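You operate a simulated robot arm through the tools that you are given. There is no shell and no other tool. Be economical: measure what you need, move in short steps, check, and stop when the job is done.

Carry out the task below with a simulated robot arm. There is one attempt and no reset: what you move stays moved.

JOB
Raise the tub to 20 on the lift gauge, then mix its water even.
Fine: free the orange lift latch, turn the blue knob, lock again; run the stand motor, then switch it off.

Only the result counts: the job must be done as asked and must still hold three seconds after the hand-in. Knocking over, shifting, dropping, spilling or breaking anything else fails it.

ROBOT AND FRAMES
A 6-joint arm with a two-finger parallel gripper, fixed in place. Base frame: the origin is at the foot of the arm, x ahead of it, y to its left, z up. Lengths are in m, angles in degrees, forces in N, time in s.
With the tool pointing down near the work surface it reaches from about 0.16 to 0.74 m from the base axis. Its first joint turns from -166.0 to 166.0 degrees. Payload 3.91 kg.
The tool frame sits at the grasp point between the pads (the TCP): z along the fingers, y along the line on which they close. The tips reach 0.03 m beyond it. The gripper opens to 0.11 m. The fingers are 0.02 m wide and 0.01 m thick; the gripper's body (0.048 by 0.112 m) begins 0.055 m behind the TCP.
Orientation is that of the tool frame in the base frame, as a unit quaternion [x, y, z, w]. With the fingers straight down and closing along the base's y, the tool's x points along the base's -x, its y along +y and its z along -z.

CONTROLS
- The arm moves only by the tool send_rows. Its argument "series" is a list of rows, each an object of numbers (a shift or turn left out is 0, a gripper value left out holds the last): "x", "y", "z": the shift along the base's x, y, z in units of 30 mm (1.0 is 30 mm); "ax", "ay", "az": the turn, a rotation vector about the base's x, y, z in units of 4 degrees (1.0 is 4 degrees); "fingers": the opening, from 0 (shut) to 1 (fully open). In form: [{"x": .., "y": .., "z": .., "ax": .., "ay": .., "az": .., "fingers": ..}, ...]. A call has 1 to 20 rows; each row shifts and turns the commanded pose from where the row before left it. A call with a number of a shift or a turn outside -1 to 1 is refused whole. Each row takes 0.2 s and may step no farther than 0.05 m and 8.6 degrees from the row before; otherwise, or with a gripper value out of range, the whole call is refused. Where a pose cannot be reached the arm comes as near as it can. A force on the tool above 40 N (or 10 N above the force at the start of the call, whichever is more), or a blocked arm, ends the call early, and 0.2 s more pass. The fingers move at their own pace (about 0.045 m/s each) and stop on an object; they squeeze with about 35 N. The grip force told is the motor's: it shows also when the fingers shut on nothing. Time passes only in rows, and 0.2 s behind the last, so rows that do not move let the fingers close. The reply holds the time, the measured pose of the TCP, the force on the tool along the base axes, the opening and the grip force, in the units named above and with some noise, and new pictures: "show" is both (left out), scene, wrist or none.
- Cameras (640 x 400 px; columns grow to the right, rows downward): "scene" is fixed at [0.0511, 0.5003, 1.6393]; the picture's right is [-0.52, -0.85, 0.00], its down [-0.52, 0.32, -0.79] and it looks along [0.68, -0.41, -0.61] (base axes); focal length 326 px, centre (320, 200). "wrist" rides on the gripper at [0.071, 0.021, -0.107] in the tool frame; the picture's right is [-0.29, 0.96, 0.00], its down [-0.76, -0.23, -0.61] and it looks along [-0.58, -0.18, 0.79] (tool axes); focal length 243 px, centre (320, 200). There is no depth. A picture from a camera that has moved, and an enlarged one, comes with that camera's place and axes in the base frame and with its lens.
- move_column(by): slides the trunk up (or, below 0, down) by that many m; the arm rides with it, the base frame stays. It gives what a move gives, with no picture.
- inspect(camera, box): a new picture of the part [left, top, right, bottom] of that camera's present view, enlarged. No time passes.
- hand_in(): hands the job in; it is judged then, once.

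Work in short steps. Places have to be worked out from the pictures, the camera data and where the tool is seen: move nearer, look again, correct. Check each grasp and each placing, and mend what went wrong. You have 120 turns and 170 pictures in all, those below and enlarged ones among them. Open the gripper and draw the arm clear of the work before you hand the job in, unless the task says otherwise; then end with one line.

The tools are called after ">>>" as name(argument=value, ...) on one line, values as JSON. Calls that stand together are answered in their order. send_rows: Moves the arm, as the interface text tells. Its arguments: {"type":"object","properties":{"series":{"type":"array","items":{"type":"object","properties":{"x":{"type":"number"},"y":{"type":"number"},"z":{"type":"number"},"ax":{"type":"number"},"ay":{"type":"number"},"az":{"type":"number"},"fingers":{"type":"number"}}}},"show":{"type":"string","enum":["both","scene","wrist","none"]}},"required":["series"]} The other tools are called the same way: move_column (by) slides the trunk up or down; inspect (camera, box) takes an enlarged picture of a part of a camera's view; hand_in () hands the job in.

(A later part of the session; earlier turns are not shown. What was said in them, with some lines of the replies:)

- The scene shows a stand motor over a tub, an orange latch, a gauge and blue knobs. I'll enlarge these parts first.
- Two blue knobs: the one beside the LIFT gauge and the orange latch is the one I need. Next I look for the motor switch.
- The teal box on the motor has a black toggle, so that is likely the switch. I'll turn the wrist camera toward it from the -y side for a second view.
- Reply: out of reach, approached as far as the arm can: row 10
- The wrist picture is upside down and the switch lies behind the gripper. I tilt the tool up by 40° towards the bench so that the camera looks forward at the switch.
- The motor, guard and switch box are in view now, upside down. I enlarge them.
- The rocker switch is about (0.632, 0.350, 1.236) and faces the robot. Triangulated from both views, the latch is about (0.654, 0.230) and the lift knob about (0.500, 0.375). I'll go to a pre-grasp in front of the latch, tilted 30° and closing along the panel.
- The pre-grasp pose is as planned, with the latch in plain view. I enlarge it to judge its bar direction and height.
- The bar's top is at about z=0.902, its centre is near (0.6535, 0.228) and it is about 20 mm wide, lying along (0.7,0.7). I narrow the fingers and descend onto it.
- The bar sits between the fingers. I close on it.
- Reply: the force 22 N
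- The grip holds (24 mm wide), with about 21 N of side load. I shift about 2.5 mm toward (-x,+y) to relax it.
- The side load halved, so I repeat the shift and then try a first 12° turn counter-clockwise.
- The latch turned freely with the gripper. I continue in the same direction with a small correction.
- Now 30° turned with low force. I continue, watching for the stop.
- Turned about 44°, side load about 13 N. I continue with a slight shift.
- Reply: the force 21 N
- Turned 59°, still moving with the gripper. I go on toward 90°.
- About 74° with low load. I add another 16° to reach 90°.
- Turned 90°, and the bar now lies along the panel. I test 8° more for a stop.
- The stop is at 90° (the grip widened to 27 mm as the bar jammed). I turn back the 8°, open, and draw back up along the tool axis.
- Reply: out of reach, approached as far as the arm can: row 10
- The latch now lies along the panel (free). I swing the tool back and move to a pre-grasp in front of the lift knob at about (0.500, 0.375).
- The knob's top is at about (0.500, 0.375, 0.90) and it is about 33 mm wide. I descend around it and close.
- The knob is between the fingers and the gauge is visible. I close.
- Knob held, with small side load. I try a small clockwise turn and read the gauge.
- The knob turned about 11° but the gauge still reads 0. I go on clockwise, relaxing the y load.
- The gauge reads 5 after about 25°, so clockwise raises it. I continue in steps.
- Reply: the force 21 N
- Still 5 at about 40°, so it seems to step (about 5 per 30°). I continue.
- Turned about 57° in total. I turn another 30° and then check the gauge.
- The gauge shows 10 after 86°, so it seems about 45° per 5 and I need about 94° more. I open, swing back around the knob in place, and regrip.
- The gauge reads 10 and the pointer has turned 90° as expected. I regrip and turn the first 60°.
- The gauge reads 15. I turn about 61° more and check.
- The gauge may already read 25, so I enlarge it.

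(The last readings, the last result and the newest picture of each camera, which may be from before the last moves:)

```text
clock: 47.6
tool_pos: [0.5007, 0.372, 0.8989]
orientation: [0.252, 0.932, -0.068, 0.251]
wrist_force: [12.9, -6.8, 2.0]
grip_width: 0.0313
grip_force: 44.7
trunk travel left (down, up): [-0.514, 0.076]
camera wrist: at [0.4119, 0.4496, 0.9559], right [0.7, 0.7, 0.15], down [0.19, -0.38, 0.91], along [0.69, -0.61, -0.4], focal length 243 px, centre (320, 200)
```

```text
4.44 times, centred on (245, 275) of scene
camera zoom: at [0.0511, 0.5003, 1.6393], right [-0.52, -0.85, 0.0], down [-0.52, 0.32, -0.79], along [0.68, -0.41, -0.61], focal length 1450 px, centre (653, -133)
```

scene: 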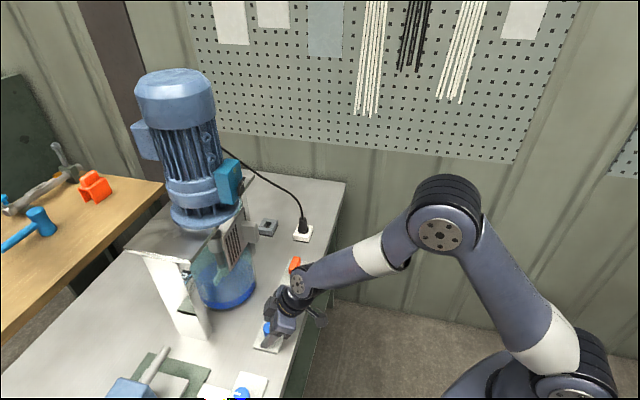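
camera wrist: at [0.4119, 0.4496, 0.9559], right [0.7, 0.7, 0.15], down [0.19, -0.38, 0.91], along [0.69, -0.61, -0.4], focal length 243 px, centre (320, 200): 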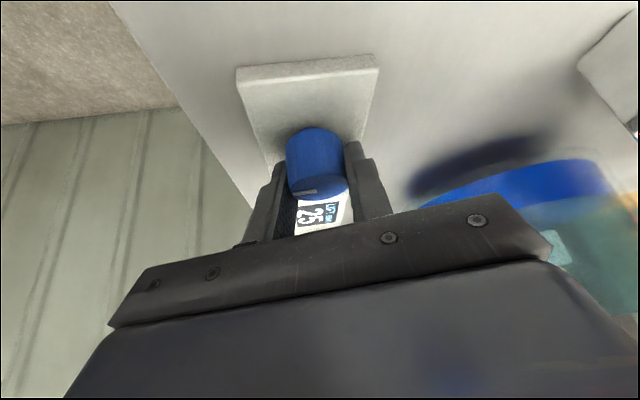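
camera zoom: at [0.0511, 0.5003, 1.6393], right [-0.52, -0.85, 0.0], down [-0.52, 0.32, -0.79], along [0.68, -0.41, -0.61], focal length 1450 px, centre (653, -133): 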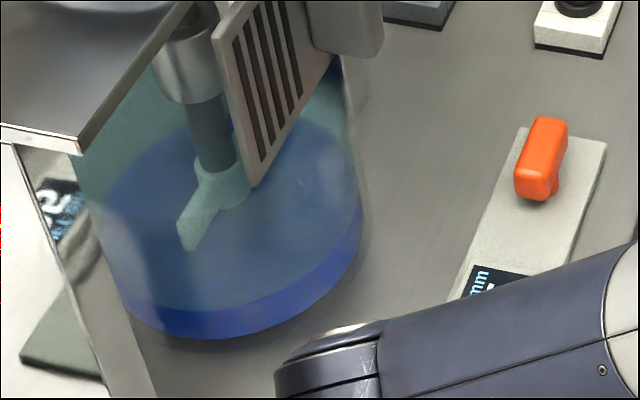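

It reads 25, and the data fits about 36° per 5. I turn back about 32°.

>>> send_rows(series=[{"az": 0.9}, {"az": 0.9}, {"az": 0.9}, {"az": 0.9}, {"az": 0.9}, {"az": 0.9}, {"az": 0.9}, {"az": 0.9}, {"az": 0.9}, {}], show="wrist")

```text
clock: 49.8
tool_pos: [0.5017, 0.3727, 0.8967]
orientation: [-0.02, 0.965, 0.006, 0.26]
wrist_force: [14.0, -3.6, 2.6]
grip_width: 0.0314
grip_force: 45.1
trunk travel left (down, up): [-0.514, 0.076]
camera wrist: at [0.3847, 0.3901, 0.9559], right [0.21, 0.97, 0.15], down [0.36, -0.22, 0.91], along [0.91, -0.14, -0.4], focal length 243 px, centre (320, 200)
```

wrist: 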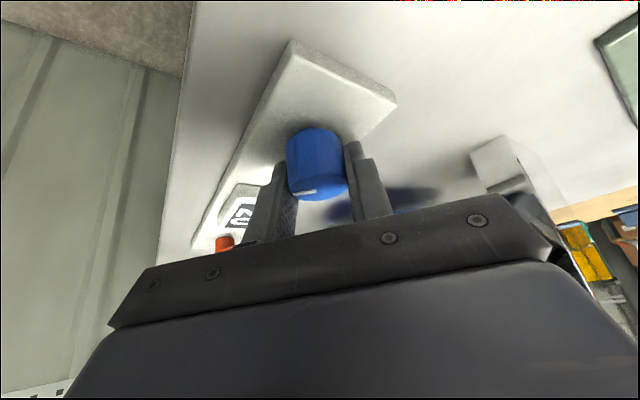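

Part of the gauge is hidden. I open the fingers, draw back and read it.

>>> send_rows(series=[{"fingers": 0.55}, {}, {}, {}, {"x": -0.35, "z": 0.7}, {"x": -0.35, "z": 0.7}, {"x": -0.35, "z": 0.7}, {"x": -0.35, "z": 0.7}, {"x": -0.35, "z": 0.7}])

```text
clock: 51.8
tool_pos: [0.4482, 0.3714, 1.0036]
orientation: [-0.019, 0.965, 0.006, 0.26]
wrist_force: [0.5, -0.6, 0.6]
grip_width: 0.0603
grip_force: 0.0
trunk travel left (down, up): [-0.514, 0.076]
camera wrist: at [0.3324, 0.3886, 1.0624], right [0.21, 0.97, 0.15], down [0.36, -0.22, 0.91], along [0.91, -0.14, -0.39], focal length 243 px, centre (320, 200)
```

scene: 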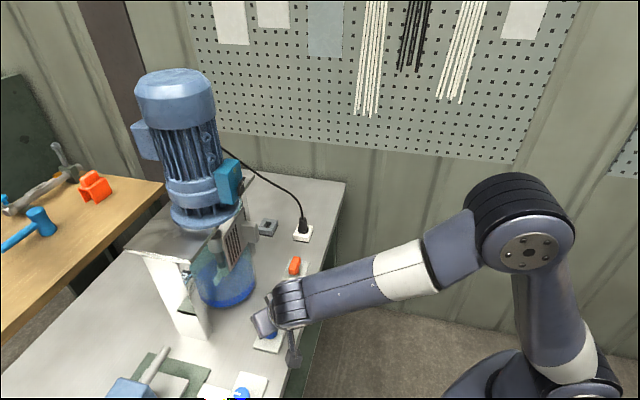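
wrist: 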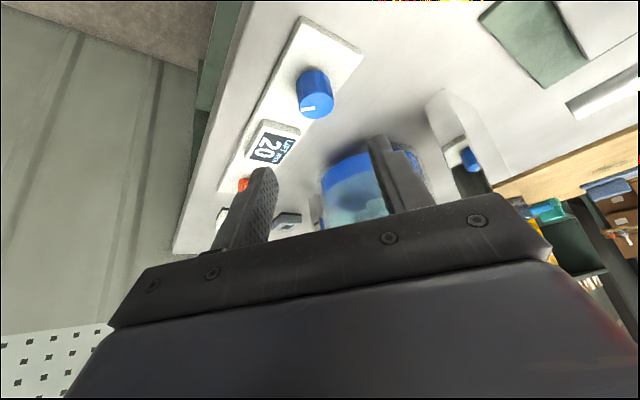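

The gauge reads 20. Now I go back to the latch to lock it: swing the tool to the orientation in which I released it (135°).

>>> send_rows(series=[{"az": 1, "x": 0.2, "y": -0.29}, {"az": 1, "x": 0.2, "y": -0.29}, {"az": 1, "x": 0.2, "y": -0.29}, {"az": 1, "x": 0.2, "y": -0.29}, {"az": 1, "x": 0.2, "y": -0.29}, {"az": 1, "x": 0.2, "y": -0.29}, {"az": 1, "x": 0.2, "y": -0.29}, {"az": 1, "x": 0.2, "y": -0.29}, {"az": 1, "x": 0.2, "y": -0.29}, {"az": 1, "x": 0.2, "y": -0.29}, {"az": 1, "x": 0.3, "y": -0.29}, {"az": 1, "x": 0.3, "y": -0.29}, {"az": 1, "x": 0.3, "y": -0.29}, {"az": 1, "x": 0.3, "y": -0.29}, {"az": 1, "x": 0.3, "y": -0.29}, {"az": 1, "x": 0.3, "y": -0.29}, {"az": 1, "x": 0.3, "y": -0.29}, {"az": 1, "x": 0.3, "y": -0.29}, {"az": 1, "x": 0.3, "y": -0.29}, {"az": 1, "x": 0.3, "y": -0.29}], show="none")

>>> send_rows(series=[{"az": 1, "x": 0.13, "y": 0}, {"az": 1, "x": 0.13}, {"az": 1, "x": 0.13}, {"az": 1, "x": 0.13}, {"az": 1, "x": 0.13}, {"az": 1, "x": 0.13}, {"az": 1, "x": 0.13}, {"az": 1, "x": 0.13}, {"az": 1, "x": 0.13}, {"az": 1, "x": 0.13}, {"az": 1, "x": 0.13}, {"az": 1, "x": 0.13}, {"az": 1, "x": 0.13}])

```text
clock: 56.0
tool_pos: [0.5974, 0.1988, 1.0039]
orientation: [-0.636, 0.727, 0.172, 0.195]
wrist_force: [-0.6, -0.5, 0.8]
grip_width: 0.0605
grip_force: 0.0
trunk travel left (down, up): [-0.514, 0.076]
```

```text
clock: 58.8
tool_pos: [0.6479, 0.1985, 1.002]
orientation: [0.89, -0.375, -0.24, -0.1]
wrist_force: [0.3, 0.7, -0.8]
grip_width: 0.0604
grip_force: 0.0
trunk travel left (down, up): [-0.514, 0.076]
camera wrist: at [0.7129, 0.1016, 1.0612], right [-0.86, -0.49, 0.15], down [-0.08, 0.41, 0.91], along [-0.5, 0.77, -0.4], focal length 243 px, centre (320, 200)
```

scene: 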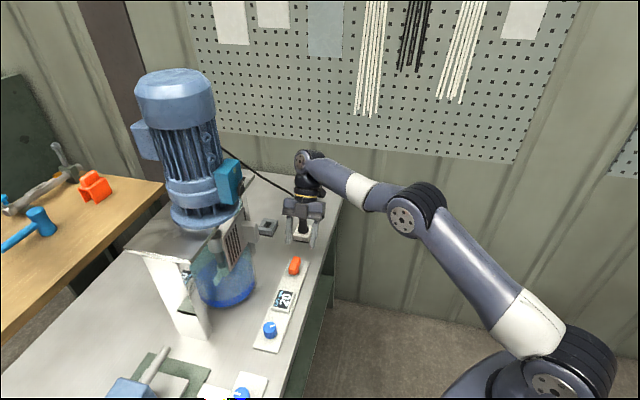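
wrist: 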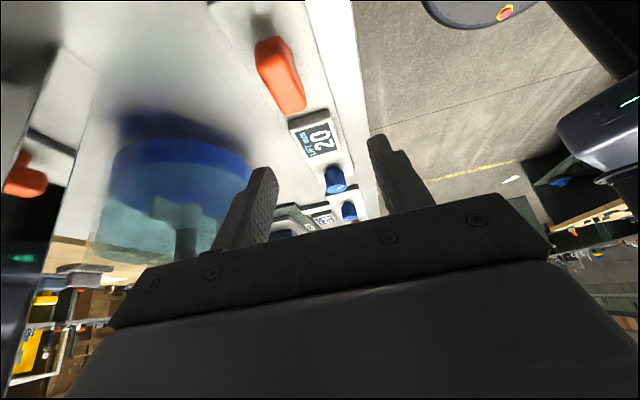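

I descend straight onto the latch at (0.647, 0.2275, 0.900) and close.

>>> send_rows(series=[{"y": 0.25}, {"y": 0.25, "z": -0.55}, {"y": 0.25, "z": -0.55}, {"y": 0.22, "z": -0.55}, {"z": -0.58}, {"z": -0.58}, {"z": -0.59, "x": -0.04}], show="wrist")

```text
clock: 60.4
tool_pos: [0.646, 0.2294, 0.8999]
orientation: [0.889, -0.376, -0.24, -0.1]
wrist_force: [-0.3, 0.2, 0.5]
grip_width: 0.0605
grip_force: 0.1
trunk travel left (down, up): [-0.514, 0.076]
camera wrist: at [0.7116, 0.1318, 0.958], right [-0.86, -0.49, 0.15], down [-0.08, 0.41, 0.91], along [-0.5, 0.77, -0.4], focal length 243 px, centre (320, 200)
```

wrist: 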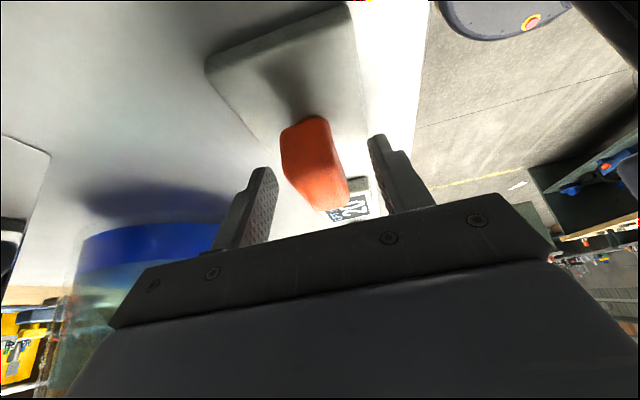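

The bar is centred between the fingers. I close and start turning clockwise.

>>> send_rows(series=[{"fingers": 0.0}, {}, {}, {}, {"az": -0.9}, {"az": -0.9}, {"az": -0.9}, {"az": -0.9}, {"az": -0.9}], show="wrist")

```text
clock: 62.4
tool_pos: [0.6462, 0.228, 0.8991]
orientation: [0.82, -0.51, -0.22, -0.137]
wrist_force: [-6.3, 1.3, -5.7]
grip_width: 0.0235
grip_force: 45.1
trunk travel left (down, up): [-0.514, 0.076]
camera wrist: at [0.6781, 0.1162, 0.9582], right [-0.97, -0.2, 0.15], down [0.05, 0.42, 0.91], along [-0.24, 0.89, -0.39], focal length 243 px, centre (320, 200)
```

wrist: 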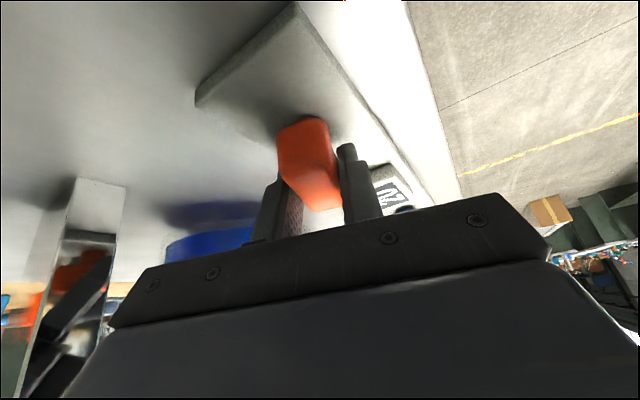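

It is turning with low load. I continue, following the earlier pivot drift.

>>> send_rows(series=[{"az": -0.9, "x": 0.01}, {"az": -0.9, "x": 0.01}, {"az": -0.9, "x": 0.01}, {"az": -0.9, "x": 0.01}, {"az": -0.9, "x": 0.01}, {"az": -0.9, "x": 0.01}, {"az": -0.9, "x": 0.01}, {"az": -0.9, "x": 0.01}, {"az": -0.9, "x": 0.01}, {"az": -0.9, "x": 0.01}], show="wrist")

```text
clock: 64.6
tool_pos: [0.6486, 0.2296, 0.8988]
orientation: [-0.622, 0.739, 0.168, 0.198]
wrist_force: [-6.5, 8.6, -10.2]
grip_width: 0.0238
grip_force: 44.9
trunk travel left (down, up): [-0.514, 0.076]
camera wrist: at [0.6088, 0.1197, 0.9586], right [-0.9, 0.41, 0.15], down [0.29, 0.31, 0.91], along [0.33, 0.86, -0.4], focal length 243 px, centre (320, 200)
```

wrist: 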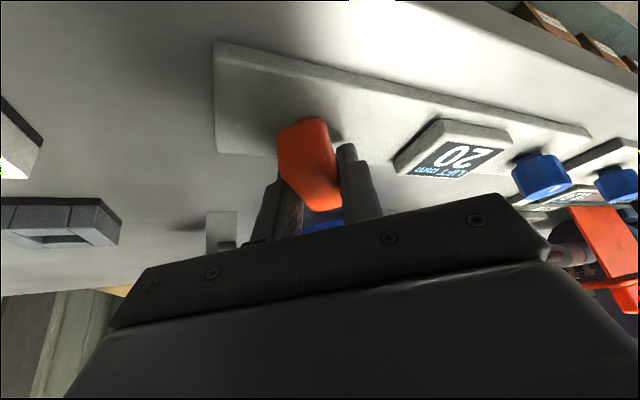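

At about 80°, the gauge still shows 20. I turn the remaining 36° to the locked position.

>>> send_rows(series=[{"az": -0.9, "y": 0.03}, {"az": -0.9}, {"az": -0.9}, {"az": -0.9}, {"az": -0.9}, {"az": -0.9}, {"az": -0.9}, {"az": -0.9}, {"az": -0.9}, {"az": -0.9}], show="wrist")

```text
clock: 66.8
tool_pos: [0.6513, 0.2277, 0.8997]
orientation: [-0.363, 0.895, 0.099, 0.241]
wrist_force: [12.3, -8.8, -12.6]
grip_width: 0.0241
grip_force: 45.1
trunk travel left (down, up): [-0.514, 0.076]
camera wrist: at [0.5545, 0.1633, 0.9584], right [-0.49, 0.86, 0.15], down [0.41, 0.08, 0.91], along [0.77, 0.5, -0.39], focal length 243 px, centre (320, 200)
```

wrist: 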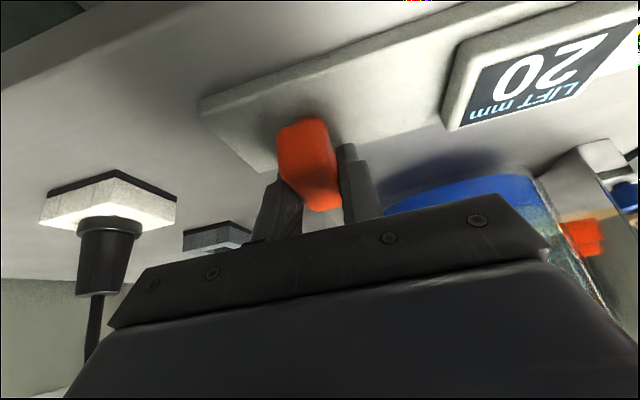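

I nudge 6° further to seat it at the stop, then return, open and retract.

>>> send_rows(series=[{"az": -0.75}, {"az": -0.75}, {}, {"az": 0.75}, {"fingers": 0.55}, {}, {}, {"x": -0.25, "y": -0.25, "z": 0.66}, {"x": -0.25, "y": -0.25, "z": 0.66}, {"x": -0.25, "y": -0.25, "z": 0.66}, {"x": -0.25, "y": -0.25, "z": 0.66}, {"x": -0.25, "y": -0.25, "z": 0.66}])

```text
clock: 69.4
tool_pos: [0.6111, 0.1921, 1.0013]
orientation: [-0.34, 0.904, 0.092, 0.243]
wrist_force: [0.4, 0.1, 0.4]
grip_width: 0.0603
grip_force: 0.0
trunk travel left (down, up): [-0.514, 0.076]
camera wrist: at [0.5104, 0.1325, 1.0589], right [-0.44, 0.88, 0.15], down [0.42, 0.06, 0.91], along [0.79, 0.46, -0.4], focal length 243 px, centre (320, 200)
```

scene: 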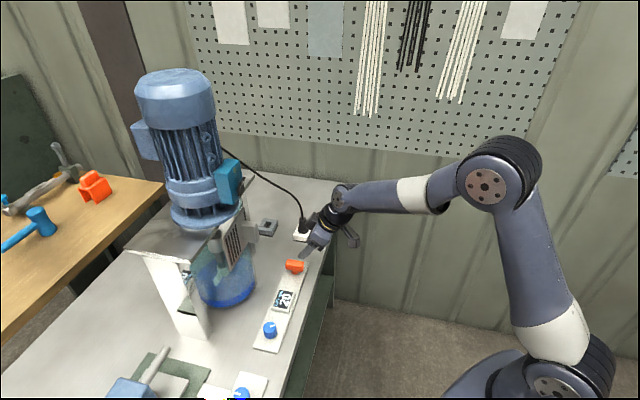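
wrist: 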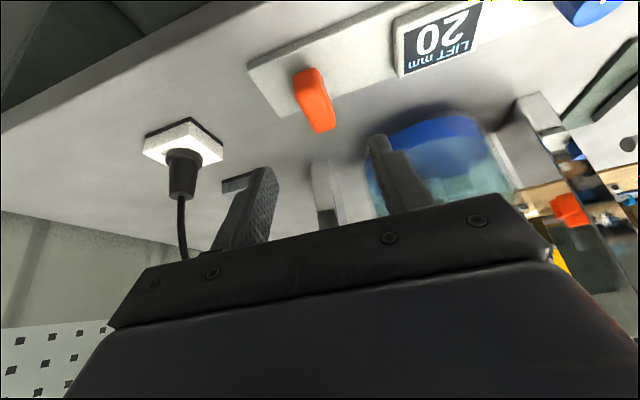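

Latch is locked with the gauge at 20. Next the switch: I back off, close the fingers, tilt the tool to about 70° and rise in front of the rocker for a look.

>>> send_rows(series=[{"az": 1, "fingers": 0.0, "x": -0.3, "y": -0.2, "z": 0.8}, {"ax": 0.884, "ay": -0.884, "x": -0.3, "y": 0, "z": 0.84}, {"ax": 0.884, "ay": -0.884, "x": -0.35, "y": 0.05, "z": 0.84}, {"ax": 0.884, "ay": -0.884, "x": -0.35, "y": 0.2, "z": 0.84}, {"ax": 0.884, "ay": -0.884, "x": -0.35, "y": 0.2, "z": 0.84}, {"ax": 0.884, "ay": -0.884, "x": -0.35, "y": 0.2, "z": 0.84}, {"ax": 0.884, "ay": -0.884, "x": -0.35, "y": 0.2, "z": 0.84}, {"ax": 0.884, "ay": -0.884, "x": -0.35, "y": 0.2, "z": 0.84}, {"ax": 0.884, "ay": -0.884, "x": -0.35, "y": 0.2, "z": 0.84}, {"x": -0.35, "y": 0.3, "z": 0.8}])

```text
clock: 71.6
tool_pos: [0.5089, 0.2303, 1.247]
orientation: [-0.315, 0.755, 0.22, 0.531]
wrist_force: [0.0, 0.3, 0.1]
grip_width: 0.0001
grip_force: 34.8
trunk travel left (down, up): [-0.514, 0.076]
camera wrist: at [0.4066, 0.1571, 1.2177], right [-0.61, 0.74, 0.27], down [-0.06, -0.38, 0.92], along [0.79, 0.55, 0.28], focal length 243 px, centre (320, 200)
```

scene: 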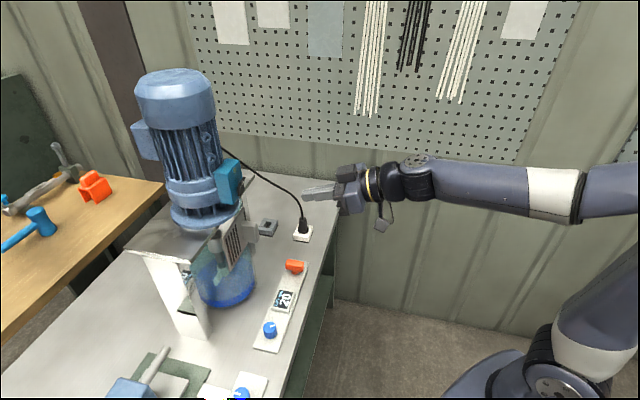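
wrist: 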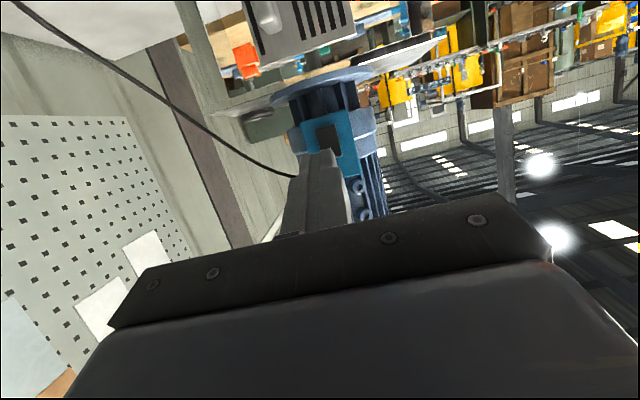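

>>> inspect(camera="wrist", box=[230, 60, 430, 220])

>>> inspect(camera="scene", box=[180, 150, 280, 290])

```text
2.50 times, centred on (330, 140) of wrist
camera zoom: at [0.4066, 0.1571, 1.2177], right [-0.61, 0.74, 0.27], down [-0.06, -0.38, 0.92], along [0.79, 0.55, 0.28], focal length 606 px, centre (295, 350)
```

zoom: 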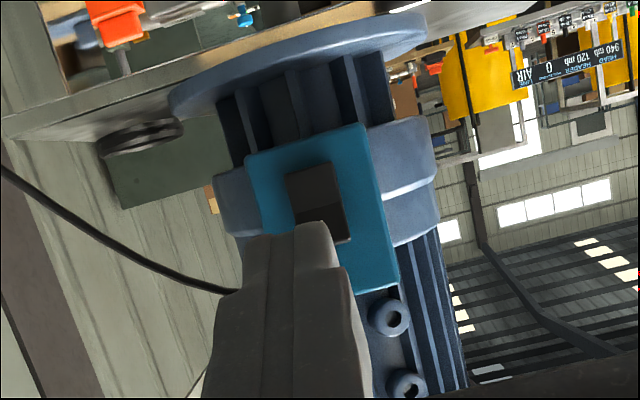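

```text
2.86 times, centred on (230, 220) of scene
camera zoom: at [0.0511, 0.5003, 1.6393], right [-0.52, -0.85, 0.0], down [-0.52, 0.32, -0.79], along [0.68, -0.41, -0.61], focal length 932 px, centre (577, 143)
```

zoom: 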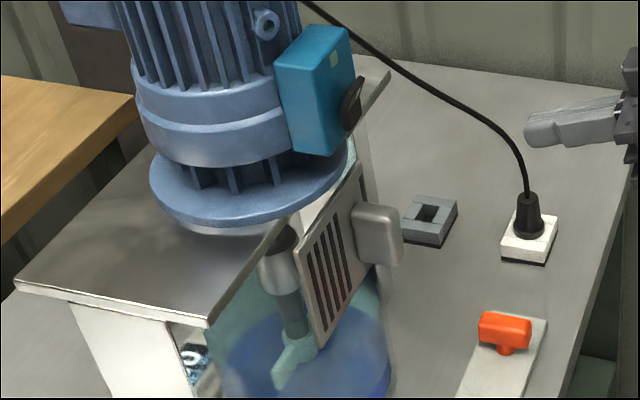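

The rocker centre is at about (0.629, 0.348, 1.238) and its top half sticks out (off). My line is aligned, so I go forward to about 12 mm short, aiming at the upper half.

>>> send_rows(series=[{"x": 0.58, "y": 0.58, "z": 0.15}, {"x": 0.58, "y": 0.58}, {"x": 0.58, "y": 0.58}, {"x": 0.58, "y": 0.58}, {"x": 0.58, "y": 0.56}])

```text
clock: 72.8
tool_pos: [0.5975, 0.3183, 1.2523]
orientation: [-0.315, 0.755, 0.22, 0.531]
wrist_force: [0.2, 0.1, 0.4]
grip_width: 0.0001
grip_force: 34.8
trunk travel left (down, up): [-0.514, 0.076]
camera wrist: at [0.4948, 0.246, 1.2239], right [-0.61, 0.74, 0.27], down [-0.06, -0.38, 0.92], along [0.79, 0.55, 0.28], focal length 243 px, centre (320, 200)
```

scene: 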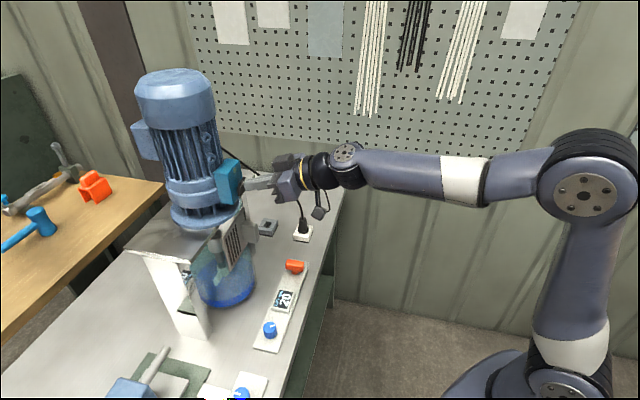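
wrist: 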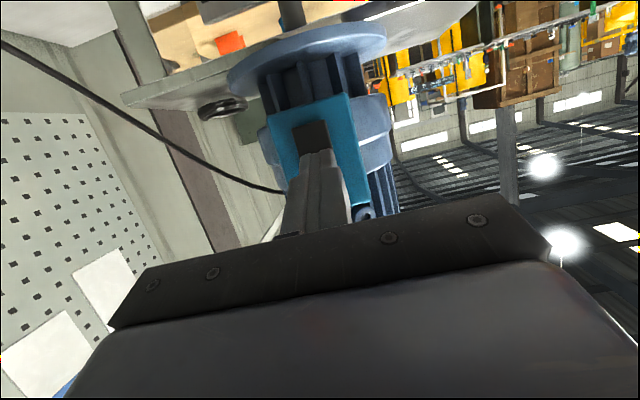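

>>> inspect(camera="wrist", box=[260, 90, 400, 190])

>>> inspect(camera="scene", box=[200, 150, 300, 212])

```text
4.00 times, centred on (330, 140) of wrist
camera zoom: at [0.4948, 0.246, 1.2239], right [-0.61, 0.74, 0.27], down [-0.06, -0.38, 0.92], along [0.79, 0.55, 0.28], focal length 970 px, centre (280, 440)
```

zoom: 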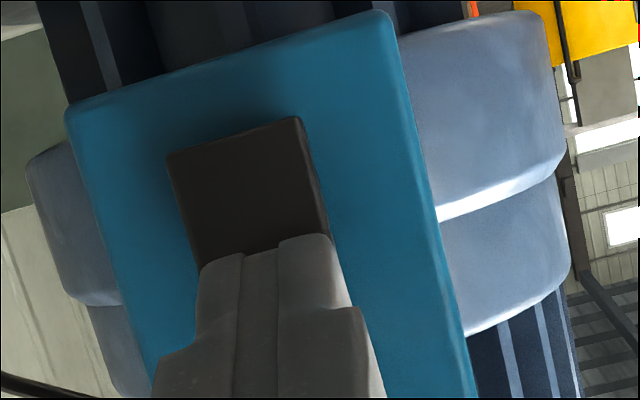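

```text
6.40 times, centred on (250, 181) of scene
camera zoom: at [0.0511, 0.5003, 1.6393], right [-0.52, -0.85, 0.0], down [-0.52, 0.32, -0.79], along [0.68, -0.41, -0.61], focal length 2088 px, centre (768, 322)
```

zoom: 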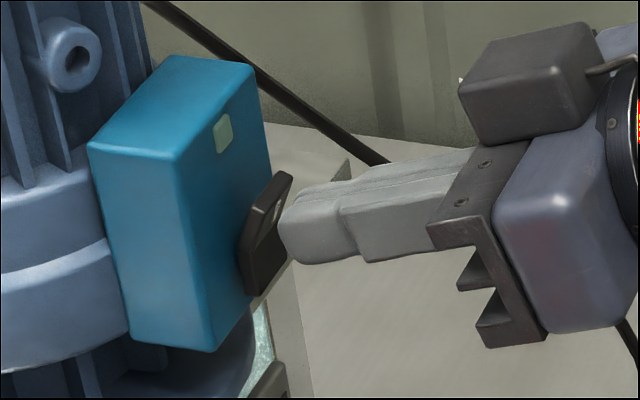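

The tip is just before the protruding upper half. I raise it 5 mm and press in gradually.

>>> send_rows(series=[{"z": 0.17}, {"x": 0.1, "y": 0.1}, {"x": 0.1, "y": 0.1}, {"x": 0.1, "y": 0.1}, {"x": 0.08, "y": 0.08}], show="scene")

>>> inspect(camera="scene", box=[200, 150, 300, 212])

```text
clock: 74.1
tool_pos: [0.604, 0.3256, 1.2599]
orientation: [-0.316, 0.756, 0.221, 0.529]
wrist_force: [-28.9, -23.9, 1.5]
grip_width: 0.0001
grip_force: 34.7
trunk travel left (down, up): [-0.514, 0.076]
stopped in row 5: the force on the tool passed its limit (the readings are from after the stop); the commanded pose is now the measured one
```

scene: 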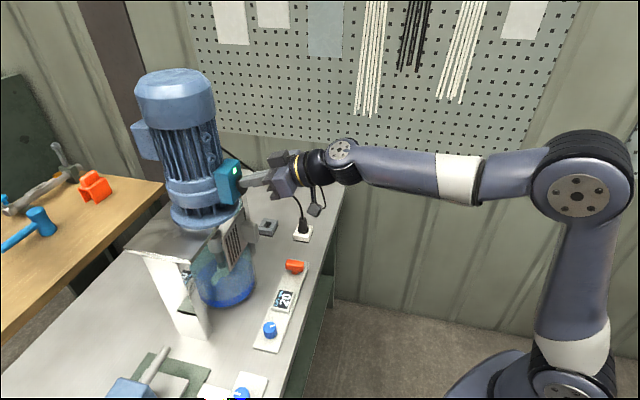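

```text
6.40 times, centred on (250, 181) of scene
camera zoom: at [0.0511, 0.5003, 1.6393], right [-0.52, -0.85, 0.0], down [-0.52, 0.32, -0.79], along [0.68, -0.41, -0.61], focal length 2088 px, centre (768, 322)
```

zoom: 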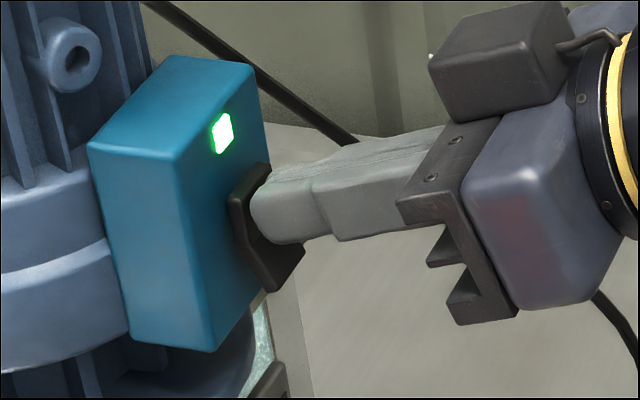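

The pilot lamp is green, so the motor is on. I back off 20 mm, let it run, and look at the tub.

>>> send_rows(series=[{"x": -0.25, "y": -0.25}, {"x": -0.25, "y": -0.25}, {}, {}, {}, {}, {}], show="scene")

>>> inspect(camera="scene", box=[180, 230, 280, 320])

>>> inspect(camera="scene", box=[200, 150, 300, 212])

```text
clock: 75.7
tool_pos: [0.5922, 0.3143, 1.258]
orientation: [-0.316, 0.756, 0.22, 0.529]
wrist_force: [-0.7, 0.9, 0.2]
grip_width: 0.0
grip_force: 35.2
trunk travel left (down, up): [-0.514, 0.076]
```

scene: 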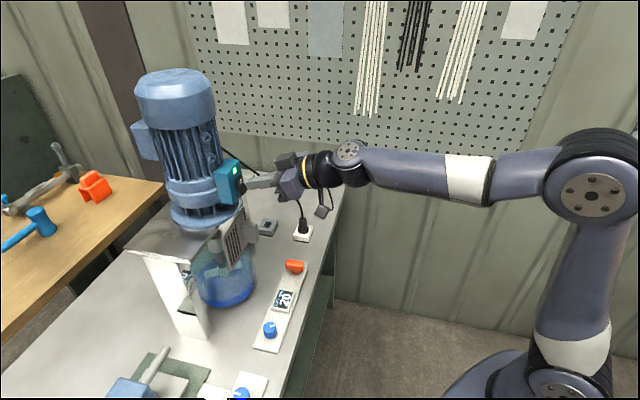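

```text
4.44 times, centred on (230, 275) of scene
camera zoom: at [0.0511, 0.5003, 1.6393], right [-0.52, -0.85, 0.0], down [-0.52, 0.32, -0.79], along [0.68, -0.41, -0.61], focal length 1450 px, centre (720, -133)
```

zoom: 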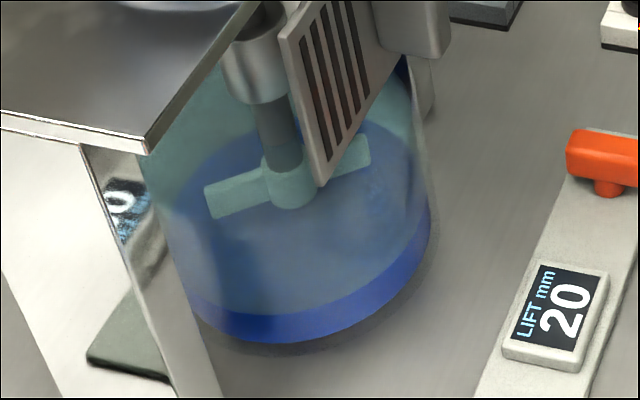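

```text
6.40 times, centred on (250, 181) of scene
camera zoom: at [0.0511, 0.5003, 1.6393], right [-0.52, -0.85, 0.0], down [-0.52, 0.32, -0.79], along [0.68, -0.41, -0.61], focal length 2088 px, centre (768, 322)
```

zoom: 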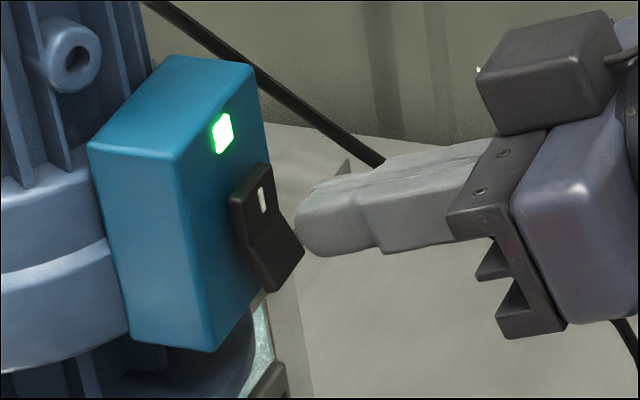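

The switch is on and the impeller has moved. I let it run 4 s while lowering the tip in place for the O half, then check the water.

>>> send_rows(series=[{"x": -0.3, "y": -0.3}, {}, {}, {}, {}, {}, {}, {}, {}, {}, {}, {}, {}, {}, {}, {}, {}, {}, {}, {}], show="none")

>>> inspect(camera="scene", box=[180, 230, 280, 320])

```text
clock: 79.9
tool_pos: [0.5847, 0.3058, 1.2569]
orientation: [-0.316, 0.756, 0.22, 0.529]
wrist_force: [-0.5, 0.4, 0.3]
grip_width: 0.0001
grip_force: 34.5
trunk travel left (down, up): [-0.514, 0.076]
```

```text
4.44 times, centred on (230, 275) of scene
camera zoom: at [0.0511, 0.5003, 1.6393], right [-0.52, -0.85, 0.0], down [-0.52, 0.32, -0.79], along [0.68, -0.41, -0.61], focal length 1450 px, centre (720, -133)
```

zoom: 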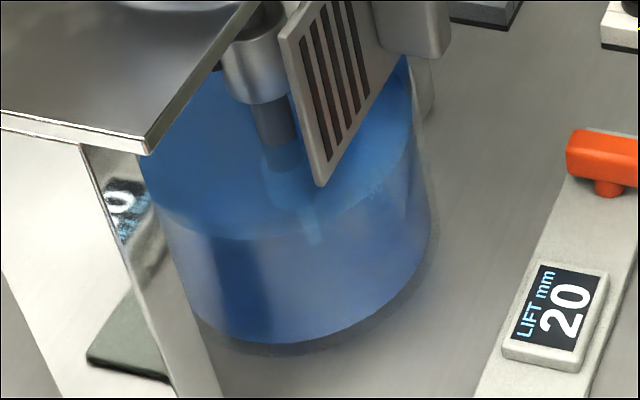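

The water is turning blue throughout. I let it run another 4 s and compare.

>>> send_rows(series=[{"z": -0.35}, {"z": -0.35}, {"z": -0.2}, {}, {}, {}, {}, {}, {}, {}, {}, {}, {}, {}, {}, {}, {}, {}, {}, {}], show="scene")

>>> inspect(camera="scene", box=[180, 230, 280, 320])

>>> inspect(camera="scene", box=[200, 150, 300, 212])

```text
clock: 84.1
tool_pos: [0.5842, 0.3058, 1.2316]
orientation: [-0.316, 0.756, 0.22, 0.529]
wrist_force: [-0.2, -1.0, -0.4]
grip_width: 0.0
grip_force: 34.7
trunk travel left (down, up): [-0.514, 0.076]
```

scene: 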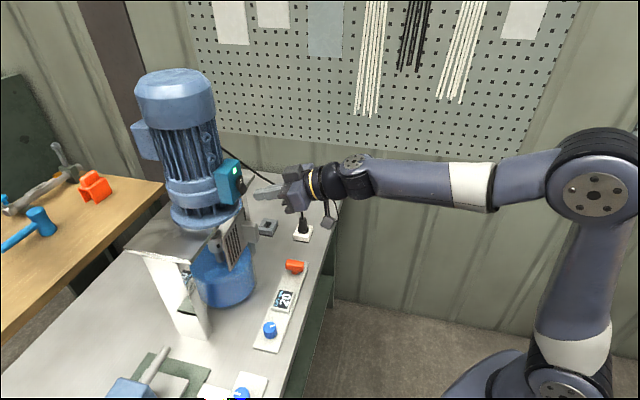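

```text
4.44 times, centred on (230, 275) of scene
camera zoom: at [0.0511, 0.5003, 1.6393], right [-0.52, -0.85, 0.0], down [-0.52, 0.32, -0.79], along [0.68, -0.41, -0.61], focal length 1450 px, centre (720, -133)
```

zoom: 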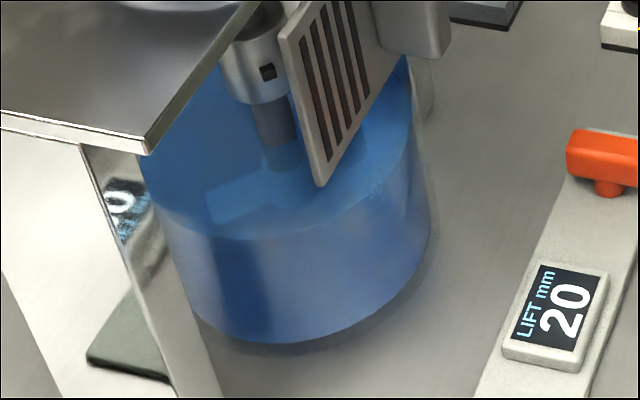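

```text
6.40 times, centred on (250, 181) of scene
camera zoom: at [0.0511, 0.5003, 1.6393], right [-0.52, -0.85, 0.0], down [-0.52, 0.32, -0.79], along [0.68, -0.41, -0.61], focal length 2088 px, centre (768, 322)
```

zoom: 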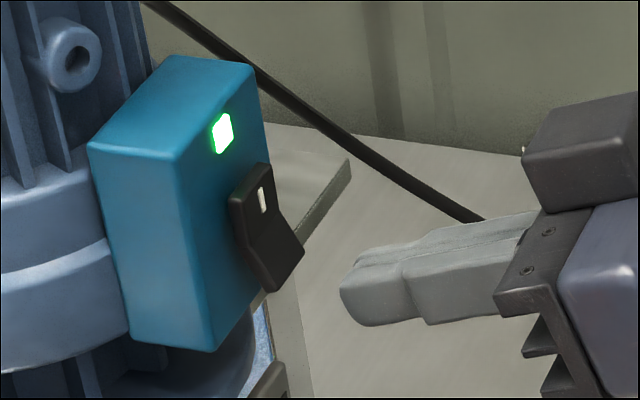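

The water looks even and no longer changes. I press the lower half of the rocker to switch off.

>>> send_rows(series=[{"z": -0.15}, {"x": 0.12, "y": 0.12}, {"x": 0.12, "y": 0.12}, {"x": 0.12, "y": 0.12}, {"x": 0.1, "y": 0.1}, {"x": 0.1, "y": 0.1}, {"x": 0.1, "y": 0.1}], show="none")

>>> inspect(camera="scene", box=[200, 150, 300, 212])

```text
clock: 85.7
tool_pos: [0.6035, 0.3247, 1.2261]
orientation: [-0.316, 0.756, 0.221, 0.529]
wrist_force: [-0.3, -0.4, -0.4]
grip_width: 0.0003
grip_force: 35.1
trunk travel left (down, up): [-0.514, 0.076]
```

```text
6.40 times, centred on (250, 181) of scene
camera zoom: at [0.0511, 0.5003, 1.6393], right [-0.52, -0.85, 0.0], down [-0.52, 0.32, -0.79], along [0.68, -0.41, -0.61], focal length 2088 px, centre (768, 322)
```

zoom: 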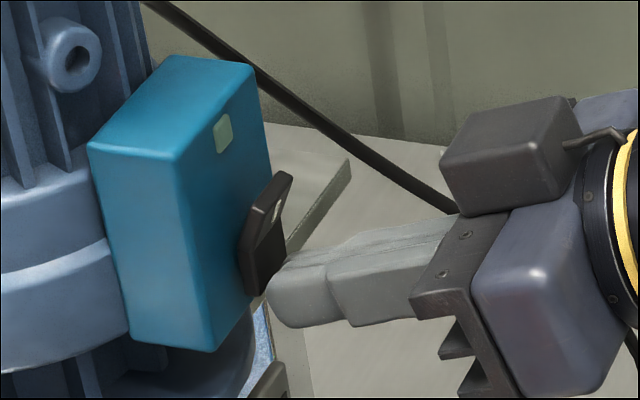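

The lamp is out and the rocker is in the off position. I draw back and open the gripper.

>>> send_rows(series=[{"x": -0.5, "y": -0.5}, {"x": -0.6, "y": -0.6}, {"x": -0.7, "y": -0.7}, {"x": -0.7, "y": -0.7}, {"x": -0.7, "y": -0.7, "fingers": 1.0}, {"x": -0.7, "y": -0.7}, {}, {}, {}, {}, {}, {}], show="both")

>>> inspect(camera="scene", box=[150, 150, 330, 350])

```text
clock: 88.3
tool_pos: [0.4849, 0.2075, 1.2244]
orientation: [-0.316, 0.756, 0.22, 0.529]
wrist_force: [-0.4, 0.8, -0.2]
grip_width: 0.1099
grip_force: 0.1
trunk travel left (down, up): [-0.514, 0.076]
camera wrist: at [0.3821, 0.1341, 1.1961], right [-0.61, 0.74, 0.27], down [-0.05, -0.38, 0.92], along [0.79, 0.55, 0.27], focal length 243 px, centre (320, 200)
```

scene: 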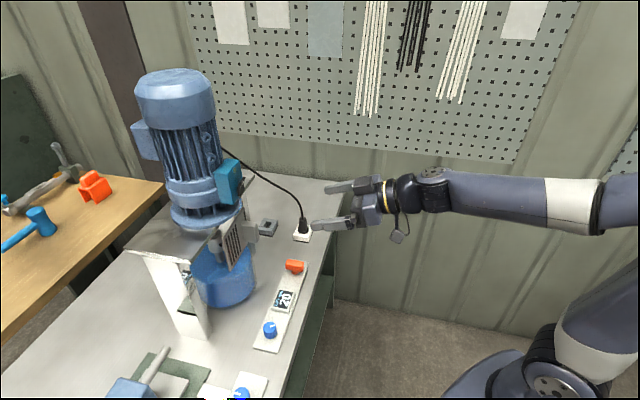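
wrist: 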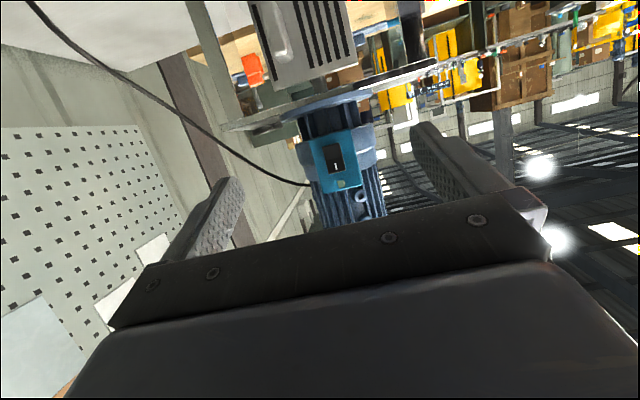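

```text
2.00 times, centred on (240, 250) of scene
camera zoom: at [0.0511, 0.5003, 1.6393], right [-0.52, -0.85, 0.0], down [-0.52, 0.32, -0.79], along [0.68, -0.41, -0.61], focal length 652 px, centre (480, 100)
```

zoom: 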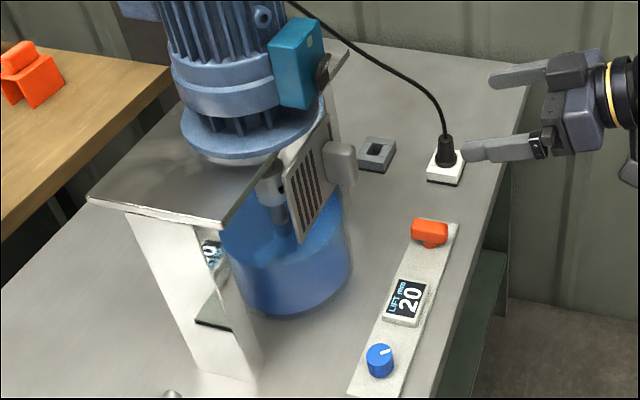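

The gauge shows 20, the latch is locked, the water is evenly blue, the motor is off and the arm is clear with the gripper open. I hand in.

>>> hand_in()

```text
The job is handed in.
```

The tub is at 20 on the lift gauge with the latch locked, the water looks evenly mixed, and the motor is switched off; the job is handed in.
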